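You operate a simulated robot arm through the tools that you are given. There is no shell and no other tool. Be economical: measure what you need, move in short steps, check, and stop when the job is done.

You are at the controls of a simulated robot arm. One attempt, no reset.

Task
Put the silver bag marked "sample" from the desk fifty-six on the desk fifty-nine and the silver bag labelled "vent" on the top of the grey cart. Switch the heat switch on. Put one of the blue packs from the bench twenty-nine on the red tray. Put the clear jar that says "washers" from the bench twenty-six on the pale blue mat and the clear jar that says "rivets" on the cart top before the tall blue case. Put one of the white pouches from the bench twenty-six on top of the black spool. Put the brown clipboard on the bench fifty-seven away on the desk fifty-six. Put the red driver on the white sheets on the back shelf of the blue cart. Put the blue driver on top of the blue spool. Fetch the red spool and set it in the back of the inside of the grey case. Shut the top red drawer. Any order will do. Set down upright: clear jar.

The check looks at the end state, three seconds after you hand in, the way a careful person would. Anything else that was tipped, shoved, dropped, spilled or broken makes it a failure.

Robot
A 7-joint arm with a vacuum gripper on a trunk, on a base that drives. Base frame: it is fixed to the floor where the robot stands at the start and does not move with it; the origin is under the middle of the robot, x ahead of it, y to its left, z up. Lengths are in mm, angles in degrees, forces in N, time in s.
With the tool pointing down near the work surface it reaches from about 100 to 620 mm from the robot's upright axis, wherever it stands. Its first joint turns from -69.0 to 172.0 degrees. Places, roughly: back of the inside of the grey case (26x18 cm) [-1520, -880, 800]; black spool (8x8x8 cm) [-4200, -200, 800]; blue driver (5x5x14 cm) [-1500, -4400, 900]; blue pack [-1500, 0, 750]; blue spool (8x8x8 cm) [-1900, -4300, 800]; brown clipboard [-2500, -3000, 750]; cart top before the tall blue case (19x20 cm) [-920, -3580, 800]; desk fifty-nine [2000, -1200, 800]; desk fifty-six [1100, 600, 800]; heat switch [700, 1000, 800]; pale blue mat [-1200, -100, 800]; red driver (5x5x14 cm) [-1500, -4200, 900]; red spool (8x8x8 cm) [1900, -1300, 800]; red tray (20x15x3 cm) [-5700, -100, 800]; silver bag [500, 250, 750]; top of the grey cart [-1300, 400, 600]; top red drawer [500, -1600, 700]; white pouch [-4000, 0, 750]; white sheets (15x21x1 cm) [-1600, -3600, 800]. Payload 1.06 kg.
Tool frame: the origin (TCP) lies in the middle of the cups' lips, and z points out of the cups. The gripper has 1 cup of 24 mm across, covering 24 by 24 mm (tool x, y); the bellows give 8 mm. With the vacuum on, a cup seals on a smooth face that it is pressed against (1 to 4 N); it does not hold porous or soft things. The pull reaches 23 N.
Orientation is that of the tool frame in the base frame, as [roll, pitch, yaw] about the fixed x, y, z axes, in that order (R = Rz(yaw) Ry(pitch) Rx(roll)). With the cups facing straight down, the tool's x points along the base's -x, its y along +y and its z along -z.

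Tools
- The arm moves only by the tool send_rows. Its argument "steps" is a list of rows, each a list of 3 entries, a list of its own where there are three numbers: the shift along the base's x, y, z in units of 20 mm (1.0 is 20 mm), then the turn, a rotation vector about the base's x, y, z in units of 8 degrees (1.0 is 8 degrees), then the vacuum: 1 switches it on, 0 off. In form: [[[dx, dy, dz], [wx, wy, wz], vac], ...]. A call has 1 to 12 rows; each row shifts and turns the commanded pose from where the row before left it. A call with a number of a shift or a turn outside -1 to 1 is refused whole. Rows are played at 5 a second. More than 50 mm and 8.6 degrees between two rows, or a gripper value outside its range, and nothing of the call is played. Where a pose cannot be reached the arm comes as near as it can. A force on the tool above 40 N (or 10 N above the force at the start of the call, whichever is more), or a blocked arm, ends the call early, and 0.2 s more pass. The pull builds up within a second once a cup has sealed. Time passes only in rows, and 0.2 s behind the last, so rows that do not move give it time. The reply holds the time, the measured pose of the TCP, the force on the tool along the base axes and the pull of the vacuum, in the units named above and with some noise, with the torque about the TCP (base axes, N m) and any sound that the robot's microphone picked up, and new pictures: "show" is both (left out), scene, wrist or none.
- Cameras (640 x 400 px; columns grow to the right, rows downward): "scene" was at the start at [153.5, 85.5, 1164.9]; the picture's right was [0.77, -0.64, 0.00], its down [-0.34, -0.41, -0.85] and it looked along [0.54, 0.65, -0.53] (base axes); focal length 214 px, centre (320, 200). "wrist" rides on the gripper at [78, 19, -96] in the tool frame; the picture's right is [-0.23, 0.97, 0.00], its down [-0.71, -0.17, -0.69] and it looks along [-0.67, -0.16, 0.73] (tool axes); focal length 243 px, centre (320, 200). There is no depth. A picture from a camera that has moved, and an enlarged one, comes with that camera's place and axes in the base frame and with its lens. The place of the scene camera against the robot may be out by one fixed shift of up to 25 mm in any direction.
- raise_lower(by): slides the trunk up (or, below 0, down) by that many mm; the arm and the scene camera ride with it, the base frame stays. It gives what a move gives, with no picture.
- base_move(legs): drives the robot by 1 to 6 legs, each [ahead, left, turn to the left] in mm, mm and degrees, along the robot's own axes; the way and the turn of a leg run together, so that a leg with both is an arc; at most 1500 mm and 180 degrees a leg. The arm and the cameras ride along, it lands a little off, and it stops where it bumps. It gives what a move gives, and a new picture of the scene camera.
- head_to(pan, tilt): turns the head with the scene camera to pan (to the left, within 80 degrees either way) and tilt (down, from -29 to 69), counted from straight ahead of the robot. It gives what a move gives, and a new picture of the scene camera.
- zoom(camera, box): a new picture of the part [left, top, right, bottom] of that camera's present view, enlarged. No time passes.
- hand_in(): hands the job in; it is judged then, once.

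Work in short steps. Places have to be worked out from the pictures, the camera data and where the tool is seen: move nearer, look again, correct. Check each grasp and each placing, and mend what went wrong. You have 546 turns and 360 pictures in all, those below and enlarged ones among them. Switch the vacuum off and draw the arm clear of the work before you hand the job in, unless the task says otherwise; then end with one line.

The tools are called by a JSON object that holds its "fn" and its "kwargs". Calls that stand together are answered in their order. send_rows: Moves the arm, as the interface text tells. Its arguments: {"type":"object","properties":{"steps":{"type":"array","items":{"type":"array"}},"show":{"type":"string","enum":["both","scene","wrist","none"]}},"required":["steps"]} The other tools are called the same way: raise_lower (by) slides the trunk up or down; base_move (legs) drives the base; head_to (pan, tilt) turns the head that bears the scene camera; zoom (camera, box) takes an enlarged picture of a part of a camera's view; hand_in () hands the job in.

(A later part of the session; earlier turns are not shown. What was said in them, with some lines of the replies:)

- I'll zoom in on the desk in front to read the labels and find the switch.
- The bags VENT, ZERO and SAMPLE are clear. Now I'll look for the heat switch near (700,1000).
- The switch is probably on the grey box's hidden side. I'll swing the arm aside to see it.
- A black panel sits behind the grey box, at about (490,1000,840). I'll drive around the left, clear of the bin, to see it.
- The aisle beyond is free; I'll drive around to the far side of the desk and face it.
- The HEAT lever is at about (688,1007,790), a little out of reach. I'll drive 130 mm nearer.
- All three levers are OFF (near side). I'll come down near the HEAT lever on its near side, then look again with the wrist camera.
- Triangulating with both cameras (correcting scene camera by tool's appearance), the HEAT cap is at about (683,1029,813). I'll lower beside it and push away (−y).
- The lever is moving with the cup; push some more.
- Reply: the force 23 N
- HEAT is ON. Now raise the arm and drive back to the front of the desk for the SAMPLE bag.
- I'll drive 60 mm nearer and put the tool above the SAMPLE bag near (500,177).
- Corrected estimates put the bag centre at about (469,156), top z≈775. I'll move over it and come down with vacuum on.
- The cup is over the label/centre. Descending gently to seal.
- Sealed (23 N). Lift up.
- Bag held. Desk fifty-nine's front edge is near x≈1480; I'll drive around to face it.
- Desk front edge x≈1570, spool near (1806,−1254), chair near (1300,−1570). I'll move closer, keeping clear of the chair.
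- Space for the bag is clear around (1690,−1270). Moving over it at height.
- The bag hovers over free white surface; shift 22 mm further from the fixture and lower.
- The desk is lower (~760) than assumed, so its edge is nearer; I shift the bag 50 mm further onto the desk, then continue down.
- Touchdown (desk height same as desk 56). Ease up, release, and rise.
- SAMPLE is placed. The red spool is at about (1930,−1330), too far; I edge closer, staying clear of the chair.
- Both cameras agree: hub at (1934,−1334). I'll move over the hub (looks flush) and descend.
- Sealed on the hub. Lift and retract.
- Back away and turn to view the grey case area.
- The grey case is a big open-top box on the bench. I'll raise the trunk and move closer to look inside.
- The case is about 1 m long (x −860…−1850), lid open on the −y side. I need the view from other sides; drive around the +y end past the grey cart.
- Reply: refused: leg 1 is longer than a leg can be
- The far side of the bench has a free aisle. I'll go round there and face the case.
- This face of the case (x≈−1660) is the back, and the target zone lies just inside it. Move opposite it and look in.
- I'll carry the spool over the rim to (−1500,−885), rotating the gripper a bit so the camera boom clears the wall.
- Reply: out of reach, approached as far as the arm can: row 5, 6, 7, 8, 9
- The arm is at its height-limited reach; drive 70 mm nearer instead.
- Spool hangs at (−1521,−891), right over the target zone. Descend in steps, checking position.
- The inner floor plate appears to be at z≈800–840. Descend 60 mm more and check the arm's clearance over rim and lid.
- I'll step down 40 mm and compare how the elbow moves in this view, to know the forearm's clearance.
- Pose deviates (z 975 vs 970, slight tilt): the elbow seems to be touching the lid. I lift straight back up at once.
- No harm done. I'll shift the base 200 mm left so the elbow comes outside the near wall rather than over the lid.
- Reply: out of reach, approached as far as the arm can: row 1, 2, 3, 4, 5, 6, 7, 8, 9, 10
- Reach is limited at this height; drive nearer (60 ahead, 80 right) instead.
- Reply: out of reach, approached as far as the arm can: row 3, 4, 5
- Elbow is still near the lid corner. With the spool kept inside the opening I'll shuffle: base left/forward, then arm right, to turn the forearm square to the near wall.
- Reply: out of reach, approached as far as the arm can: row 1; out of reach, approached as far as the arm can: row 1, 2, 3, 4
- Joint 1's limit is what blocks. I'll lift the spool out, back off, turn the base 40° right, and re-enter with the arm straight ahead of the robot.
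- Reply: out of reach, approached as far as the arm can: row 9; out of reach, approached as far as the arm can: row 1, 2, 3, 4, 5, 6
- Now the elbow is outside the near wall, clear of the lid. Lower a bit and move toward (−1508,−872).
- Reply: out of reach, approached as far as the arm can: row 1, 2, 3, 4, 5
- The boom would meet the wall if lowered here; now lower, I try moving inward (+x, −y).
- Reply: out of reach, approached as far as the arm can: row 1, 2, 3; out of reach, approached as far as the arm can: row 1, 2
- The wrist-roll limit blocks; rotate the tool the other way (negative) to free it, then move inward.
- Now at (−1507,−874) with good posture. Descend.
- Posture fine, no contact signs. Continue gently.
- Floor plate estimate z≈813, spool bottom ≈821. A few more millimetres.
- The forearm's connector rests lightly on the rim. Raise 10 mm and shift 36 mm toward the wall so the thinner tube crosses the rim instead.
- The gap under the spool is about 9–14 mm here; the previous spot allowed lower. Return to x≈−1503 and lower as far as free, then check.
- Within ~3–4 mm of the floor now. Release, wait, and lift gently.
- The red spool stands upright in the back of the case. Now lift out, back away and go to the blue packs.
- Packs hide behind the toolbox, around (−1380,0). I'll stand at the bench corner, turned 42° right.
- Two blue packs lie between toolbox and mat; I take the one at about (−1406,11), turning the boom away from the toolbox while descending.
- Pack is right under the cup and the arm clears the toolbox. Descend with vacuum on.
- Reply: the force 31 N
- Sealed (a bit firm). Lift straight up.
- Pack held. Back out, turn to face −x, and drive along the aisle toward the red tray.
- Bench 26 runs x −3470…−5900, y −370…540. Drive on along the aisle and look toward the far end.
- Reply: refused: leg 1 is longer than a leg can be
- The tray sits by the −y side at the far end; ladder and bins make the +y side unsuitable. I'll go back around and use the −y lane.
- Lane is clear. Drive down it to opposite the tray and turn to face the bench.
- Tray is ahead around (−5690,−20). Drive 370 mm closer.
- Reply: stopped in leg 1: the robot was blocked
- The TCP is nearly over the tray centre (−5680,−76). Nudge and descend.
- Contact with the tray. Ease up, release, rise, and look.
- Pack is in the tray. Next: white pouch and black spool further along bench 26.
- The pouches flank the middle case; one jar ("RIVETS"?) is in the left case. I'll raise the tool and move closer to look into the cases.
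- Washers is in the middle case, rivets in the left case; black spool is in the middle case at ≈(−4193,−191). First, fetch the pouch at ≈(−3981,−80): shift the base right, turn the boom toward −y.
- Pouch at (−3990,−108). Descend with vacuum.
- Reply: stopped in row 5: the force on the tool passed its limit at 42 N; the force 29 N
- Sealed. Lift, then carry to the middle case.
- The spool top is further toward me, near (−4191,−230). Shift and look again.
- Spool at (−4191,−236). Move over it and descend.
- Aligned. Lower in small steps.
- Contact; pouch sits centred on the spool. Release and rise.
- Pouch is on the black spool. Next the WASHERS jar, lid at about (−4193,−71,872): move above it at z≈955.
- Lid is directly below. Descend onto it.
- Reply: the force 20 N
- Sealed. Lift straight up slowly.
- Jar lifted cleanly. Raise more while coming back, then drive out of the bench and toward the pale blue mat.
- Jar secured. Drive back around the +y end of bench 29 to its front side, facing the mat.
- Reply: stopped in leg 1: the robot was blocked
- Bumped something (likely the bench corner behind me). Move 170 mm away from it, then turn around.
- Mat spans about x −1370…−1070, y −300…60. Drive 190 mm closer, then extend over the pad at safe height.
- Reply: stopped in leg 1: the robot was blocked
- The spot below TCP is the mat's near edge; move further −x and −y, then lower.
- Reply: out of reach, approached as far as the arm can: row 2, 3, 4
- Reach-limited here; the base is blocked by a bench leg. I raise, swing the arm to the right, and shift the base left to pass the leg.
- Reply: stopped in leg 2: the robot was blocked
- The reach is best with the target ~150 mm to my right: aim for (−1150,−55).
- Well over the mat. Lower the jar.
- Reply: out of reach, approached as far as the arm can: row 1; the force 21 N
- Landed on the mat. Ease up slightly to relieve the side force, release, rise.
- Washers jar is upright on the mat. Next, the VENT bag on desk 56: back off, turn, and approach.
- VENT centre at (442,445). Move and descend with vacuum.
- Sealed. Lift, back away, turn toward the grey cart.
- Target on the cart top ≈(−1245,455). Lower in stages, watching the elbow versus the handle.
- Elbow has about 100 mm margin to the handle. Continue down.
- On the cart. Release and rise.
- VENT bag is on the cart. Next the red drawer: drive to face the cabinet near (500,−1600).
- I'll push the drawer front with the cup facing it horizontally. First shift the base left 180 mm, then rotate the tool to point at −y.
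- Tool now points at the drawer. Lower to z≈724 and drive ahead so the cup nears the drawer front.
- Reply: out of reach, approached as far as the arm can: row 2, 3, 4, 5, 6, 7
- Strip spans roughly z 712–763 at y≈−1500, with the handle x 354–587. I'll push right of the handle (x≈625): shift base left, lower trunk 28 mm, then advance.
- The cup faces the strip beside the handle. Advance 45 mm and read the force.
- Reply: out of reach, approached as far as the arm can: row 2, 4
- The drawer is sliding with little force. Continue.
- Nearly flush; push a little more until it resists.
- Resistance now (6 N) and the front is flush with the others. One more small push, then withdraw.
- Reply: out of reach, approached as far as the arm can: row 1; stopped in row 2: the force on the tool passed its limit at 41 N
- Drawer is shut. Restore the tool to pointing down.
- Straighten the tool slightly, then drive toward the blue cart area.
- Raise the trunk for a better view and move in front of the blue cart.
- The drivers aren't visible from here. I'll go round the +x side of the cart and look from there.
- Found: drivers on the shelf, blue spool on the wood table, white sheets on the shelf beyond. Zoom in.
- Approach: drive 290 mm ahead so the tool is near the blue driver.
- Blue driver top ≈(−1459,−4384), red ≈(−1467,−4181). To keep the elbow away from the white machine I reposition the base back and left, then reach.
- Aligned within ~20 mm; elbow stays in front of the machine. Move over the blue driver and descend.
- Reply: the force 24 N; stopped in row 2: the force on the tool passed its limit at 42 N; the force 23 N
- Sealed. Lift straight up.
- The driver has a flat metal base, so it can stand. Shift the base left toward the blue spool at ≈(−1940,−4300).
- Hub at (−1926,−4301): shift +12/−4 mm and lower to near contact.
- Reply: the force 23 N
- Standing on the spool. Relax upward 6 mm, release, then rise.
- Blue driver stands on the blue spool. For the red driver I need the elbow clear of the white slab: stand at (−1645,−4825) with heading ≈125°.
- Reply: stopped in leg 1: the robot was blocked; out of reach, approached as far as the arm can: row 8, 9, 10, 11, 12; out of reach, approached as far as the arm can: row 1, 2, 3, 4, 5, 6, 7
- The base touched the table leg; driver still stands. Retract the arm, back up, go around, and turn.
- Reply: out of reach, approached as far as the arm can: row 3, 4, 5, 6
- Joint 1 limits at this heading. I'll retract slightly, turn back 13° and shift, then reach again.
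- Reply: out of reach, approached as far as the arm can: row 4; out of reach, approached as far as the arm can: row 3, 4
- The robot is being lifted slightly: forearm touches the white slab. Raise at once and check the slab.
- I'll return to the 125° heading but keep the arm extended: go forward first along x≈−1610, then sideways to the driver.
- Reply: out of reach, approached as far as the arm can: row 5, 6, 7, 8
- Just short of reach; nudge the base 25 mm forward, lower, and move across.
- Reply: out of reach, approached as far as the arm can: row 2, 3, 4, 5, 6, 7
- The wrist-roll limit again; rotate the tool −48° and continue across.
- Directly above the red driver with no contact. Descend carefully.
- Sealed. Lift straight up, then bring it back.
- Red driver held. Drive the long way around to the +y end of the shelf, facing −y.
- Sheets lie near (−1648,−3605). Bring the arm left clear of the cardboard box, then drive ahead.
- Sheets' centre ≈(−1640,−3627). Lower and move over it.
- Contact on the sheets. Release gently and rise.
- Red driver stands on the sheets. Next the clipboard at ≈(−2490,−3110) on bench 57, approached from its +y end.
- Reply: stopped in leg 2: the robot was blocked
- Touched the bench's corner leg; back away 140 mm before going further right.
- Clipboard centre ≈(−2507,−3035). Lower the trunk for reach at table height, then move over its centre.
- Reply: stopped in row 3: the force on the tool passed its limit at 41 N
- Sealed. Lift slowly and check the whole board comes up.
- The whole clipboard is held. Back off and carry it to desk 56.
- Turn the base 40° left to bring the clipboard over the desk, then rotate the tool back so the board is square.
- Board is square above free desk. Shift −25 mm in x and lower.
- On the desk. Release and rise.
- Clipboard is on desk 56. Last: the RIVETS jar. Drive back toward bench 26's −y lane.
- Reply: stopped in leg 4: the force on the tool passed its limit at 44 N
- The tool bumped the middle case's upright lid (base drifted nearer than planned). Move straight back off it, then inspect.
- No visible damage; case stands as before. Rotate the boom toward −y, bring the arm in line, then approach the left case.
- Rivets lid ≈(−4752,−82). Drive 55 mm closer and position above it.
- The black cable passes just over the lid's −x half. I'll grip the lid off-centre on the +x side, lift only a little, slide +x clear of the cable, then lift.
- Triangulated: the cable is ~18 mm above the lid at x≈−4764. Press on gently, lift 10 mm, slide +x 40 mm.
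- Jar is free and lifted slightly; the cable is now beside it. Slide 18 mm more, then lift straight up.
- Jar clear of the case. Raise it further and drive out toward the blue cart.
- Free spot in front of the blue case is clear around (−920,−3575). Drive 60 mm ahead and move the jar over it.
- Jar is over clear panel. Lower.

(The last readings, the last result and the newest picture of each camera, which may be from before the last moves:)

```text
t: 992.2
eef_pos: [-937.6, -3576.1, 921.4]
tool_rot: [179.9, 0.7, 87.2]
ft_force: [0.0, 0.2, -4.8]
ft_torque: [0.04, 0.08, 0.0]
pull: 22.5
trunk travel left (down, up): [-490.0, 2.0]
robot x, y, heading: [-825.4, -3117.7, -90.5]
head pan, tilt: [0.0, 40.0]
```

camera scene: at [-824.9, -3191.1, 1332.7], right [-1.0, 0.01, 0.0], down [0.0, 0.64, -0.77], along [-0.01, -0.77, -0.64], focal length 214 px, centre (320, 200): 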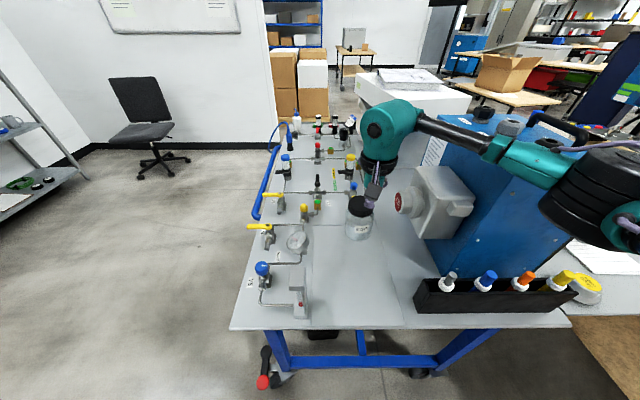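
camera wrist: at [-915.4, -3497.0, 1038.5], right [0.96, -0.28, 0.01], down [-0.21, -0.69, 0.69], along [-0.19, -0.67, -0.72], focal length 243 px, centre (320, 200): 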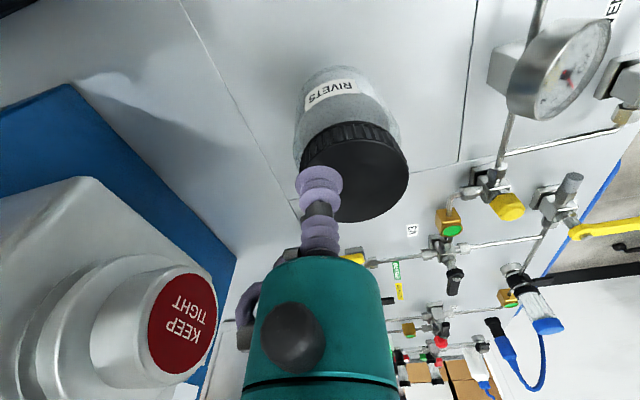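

{"fn": "send_rows", "kwargs": {"steps": [[[0, 0, -0.15], [0, 0, 0], 1], [[0, 0, -0.15], [0, 0, 0], 1], [[0, 0, 0], [0, 0, 0], 1]], "show": "none"}}

{"fn": "send_rows", "kwargs": {"steps": [[[0, 0, -0.15], [0, 0, 0], 1], [[0, 0, 0], [0, 0, 0], 1]], "show": "wrist"}}

```text
t: 993.0
eef_pos: [-937.7, -3576.9, 914.1]
tool_rot: [179.8, 0.8, 87.2]
ft_force: [-0.4, 0.0, -4.5]
ft_torque: [0.0, 0.05, 0.01]
pull: 22.7
trunk travel left (down, up): [-490.0, 2.0]
robot x, y, heading: [-822.4, -3120.8, -90.0]
head pan, tilt: [0.0, 40.0]
```

```text
t: 993.6
eef_pos: [-937.4, -3575.7, 913.4]
tool_rot: [179.8, 0.8, 87.3]
ft_force: [-0.2, -0.9, -3.9]
ft_torque: [0.04, 0.08, 0.01]
pull: 22.4
trunk travel left (down, up): [-490.0, 2.0]
robot x, y, heading: [-823.9, -3119.0, -90.4]
head pan, tilt: [0.0, 40.0]
camera wrist: at [-915.2, -3496.6, 1008.1], right [0.96, -0.28, 0.01], down [-0.21, -0.69, 0.69], along [-0.19, -0.67, -0.72], focal length 243 px, centre (320, 200)
```

wrist: 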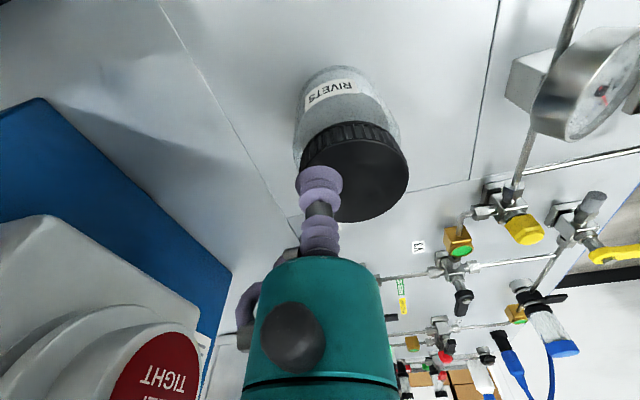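

{"fn": "send_rows", "kwargs": {"steps": [[[0, 0, -0.2], [0, 0, 0], 1], [[0, 0, -0.2], [0, 0, 0], 1], [[0, 0, 0], [0, 0, 0], 1]], "show": "none"}}

{"fn": "send_rows", "kwargs": {"steps": [[[0, 0, -0.2], [0, 0, 0], 1], [[0, 0, 0], [0, 0, 0], 1]], "show": "none"}}

{"fn": "send_rows", "kwargs": {"steps": [[[0, 0, -0.2], [0, 0, 0], 1], [[0, 0, 0], [0, 0, 0], 1]], "show": "none"}}

```text
t: 994.4
eef_pos: [-938.1, -3575.2, 905.6]
tool_rot: [179.7, 0.8, 87.2]
ft_force: [-2.5, 0.0, 4.1]
ft_torque: [0.0, -0.02, -0.03]
pull: 23.2
trunk travel left (down, up): [-490.0, 2.0]
robot x, y, heading: [-820.3, -3117.9, -90.3]
head pan, tilt: [0.0, 40.0]
```

```text
t: 995.0
eef_pos: [-939.5, -3575.2, 902.4]
tool_rot: [179.7, 1.1, 87.2]
ft_force: [-6.8, -0.2, 17.2]
ft_torque: [0.01, -0.16, -0.05]
pull: 22.9
trunk travel left (down, up): [-490.0, 2.0]
robot x, y, heading: [-825.4, -3118.9, -90.6]
head pan, tilt: [0.0, 40.0]
```

```text
t: 995.6
eef_pos: [-938.3, -3575.3, 897.1]
tool_rot: [179.7, 1.0, 87.3]
ft_force: [-7.2, -2.0, 19.9]
ft_torque: [-0.02, -0.22, -0.04]
pull: 23.5
trunk travel left (down, up): [-490.0, 2.0]
robot x, y, heading: [-825.4, -3117.4, -90.5]
head pan, tilt: [0.0, 40.0]
```

Touchdown at ≈907. Ease up to a light contact, release, then lift.

{"fn": "send_rows", "kwargs": {"steps": [[[0, 0, 0.2], [0, 0, 0], 1], [[0, 0, 0.2], [0, 0, 0], 1], [[0, 0, 0], [0, 0, 0], 1]], "show": "none"}}

{"fn": "send_rows", "kwargs": {"steps": [[[0, 0, 0], [0, 0, 0], 0], [[0, 0, 0], [0, 0, 0], 0], [[0, 0, 0], [0, 0, 0], 0], [[0, 0, 0], [0, 0, 0], 0], [[0, 0, 0.3], [0, 0, 0], 0], [[0, 0, 0.5], [0, 0, 0], 0], [[0, 0, 1], [0, 0, 0], 0], [[0, 0, 1], [0, 0, 0], 0], [[0, 0.5, 1], [0, 0, 0], 0], [[0, 1, 1], [0, 0, 0], 0], [[0, 1, 1], [0, 0, 0], 0]]}}

```text
t: 996.4
eef_pos: [-937.8, -3575.6, 903.0]
tool_rot: [179.8, 0.7, 87.2]
ft_force: [0.0, 0.0, -4.5]
ft_torque: [0.02, 0.05, 0.0]
pull: 23.4
trunk travel left (down, up): [-490.0, 2.0]
robot x, y, heading: [-825.2, -3122.2, -90.5]
head pan, tilt: [0.0, 40.0]
```

```text
t: 998.8
eef_pos: [-938.4, -3524.9, 1020.9]
tool_rot: [179.8, 0.8, 87.2]
ft_force: [-1.0, 0.0, -0.2]
ft_torque: [0.03, -0.01, 0.0]
pull: 0.1
trunk travel left (down, up): [-490.0, 2.0]
robot x, y, heading: [-825.0, -3117.7, -90.2]
head pan, tilt: [0.0, 40.0]
camera scene: at [-824.8, -3190.3, 1332.8], right [-1.0, 0.01, 0.0], down [0.0, 0.64, -0.77], along [-0.01, -0.77, -0.64], focal length 214 px, centre (320, 200)
camera wrist: at [-915.7, -3446.5, 1116.2], right [0.96, -0.28, 0.01], down [-0.21, -0.69, 0.69], along [-0.19, -0.67, -0.72], focal length 243 px, centre (320, 200)
```

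scene: 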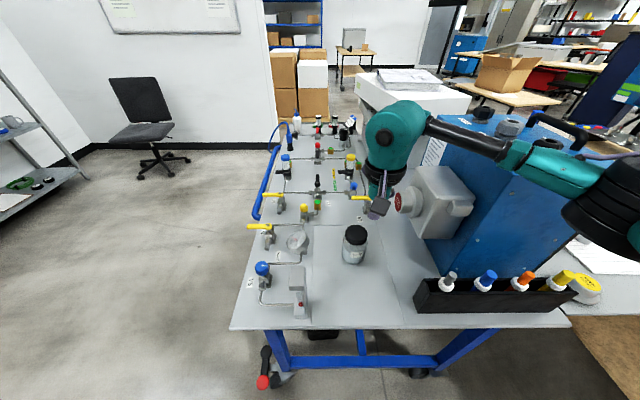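
wrist: 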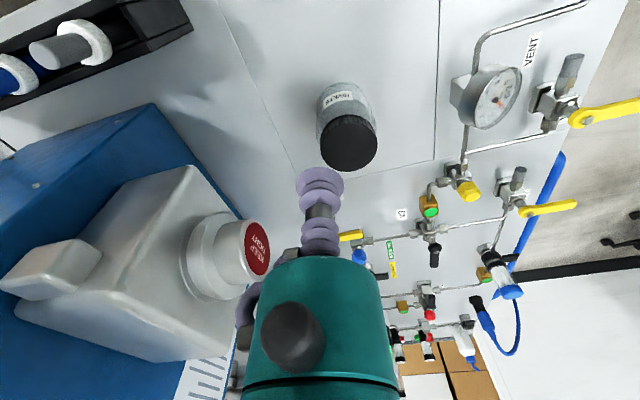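

The rivets jar stands upright in front of the blue case. Draw the arm clear and back off.

{"fn": "send_rows", "kwargs": {"steps": [[[0, 0.5, 1], [0, 0, 0], 0], [[0, 0.5, 1], [0, 0, 0], 0], [[0, 1, 1], [0, 0, 0], 0], [[0, 1, 1], [0, 0, 0], 0]], "show": "none"}}

{"fn": "base_move", "kwargs": {"legs": [[-400, 0, 0]]}}

{"fn": "zoom", "kwargs": {"camera": "scene", "box": [200, 60, 640, 300]}}

```text
t: 999.8
eef_pos: [-938.8, -3464.6, 1101.2]
tool_rot: [179.7, 0.8, 87.2]
ft_force: [-1.6, -0.1, 0.9]
ft_torque: [-0.01, 0.01, 0.02]
pull: 0.2
trunk travel left (down, up): [-490.0, 2.0]
robot x, y, heading: [-824.8, -3118.8, -90.4]
head pan, tilt: [0.0, 40.0]
```

```text
t: 1002.3
eef_pos: [-935.0, -3065.1, 1100.5]
tool_rot: [179.8, 0.8, 87.4]
ft_force: [-0.5, -0.1, -0.2]
ft_torque: [0.01, 0.0, 0.0]
pull: 0.1
trunk travel left (down, up): [-490.0, 2.0]
robot x, y, heading: [-827.0, -2717.9, -90.7]
head pan, tilt: [0.0, 40.0]
camera scene: at [-822.1, -2790.0, 1332.8], right [-1.0, 0.01, 0.0], down [0.0, 0.64, -0.77], along [0.0, -0.77, -0.64], focal length 214 px, centre (320, 200)
```

scene: 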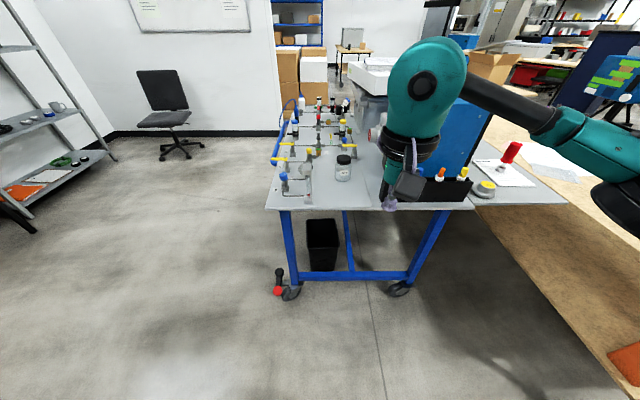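

```text
1.45 times, centred on (420, 180) of scene
camera zoom: at [-822.1, -2790.0, 1332.8], right [-1.0, 0.01, 0.0], down [0.0, 0.64, -0.77], along [0.0, -0.77, -0.64], focal length 312 px, centre (174, 229)
```

zoom: 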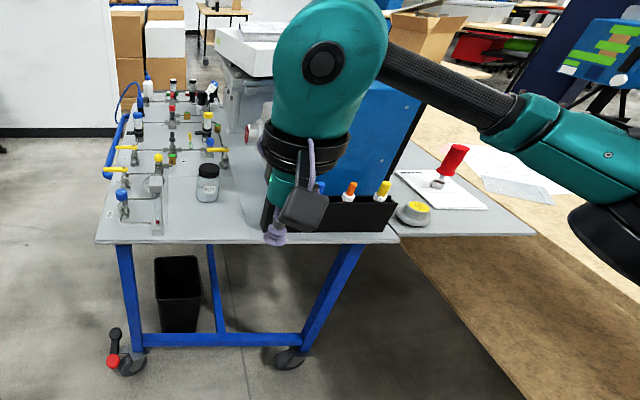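

Everything is placed, the vacuum is off and the arm is clear. Handing in.

{"fn": "hand_in", "kwargs": {}}

```text
The job is handed in.
```

I handed the job in with every item carried out. The tool also pressed on the lid of bench twenty-six's middle blue case hard enough to trip the force stop. That case may have shifted by up to about 10 mm, and I did not move it back. In addition, the red spool was released 3–4 mm above the case floor, the forearm touched the white slab on the blue cart once, and the base bumped benches a few times. I saw nothing tipped or dropped.
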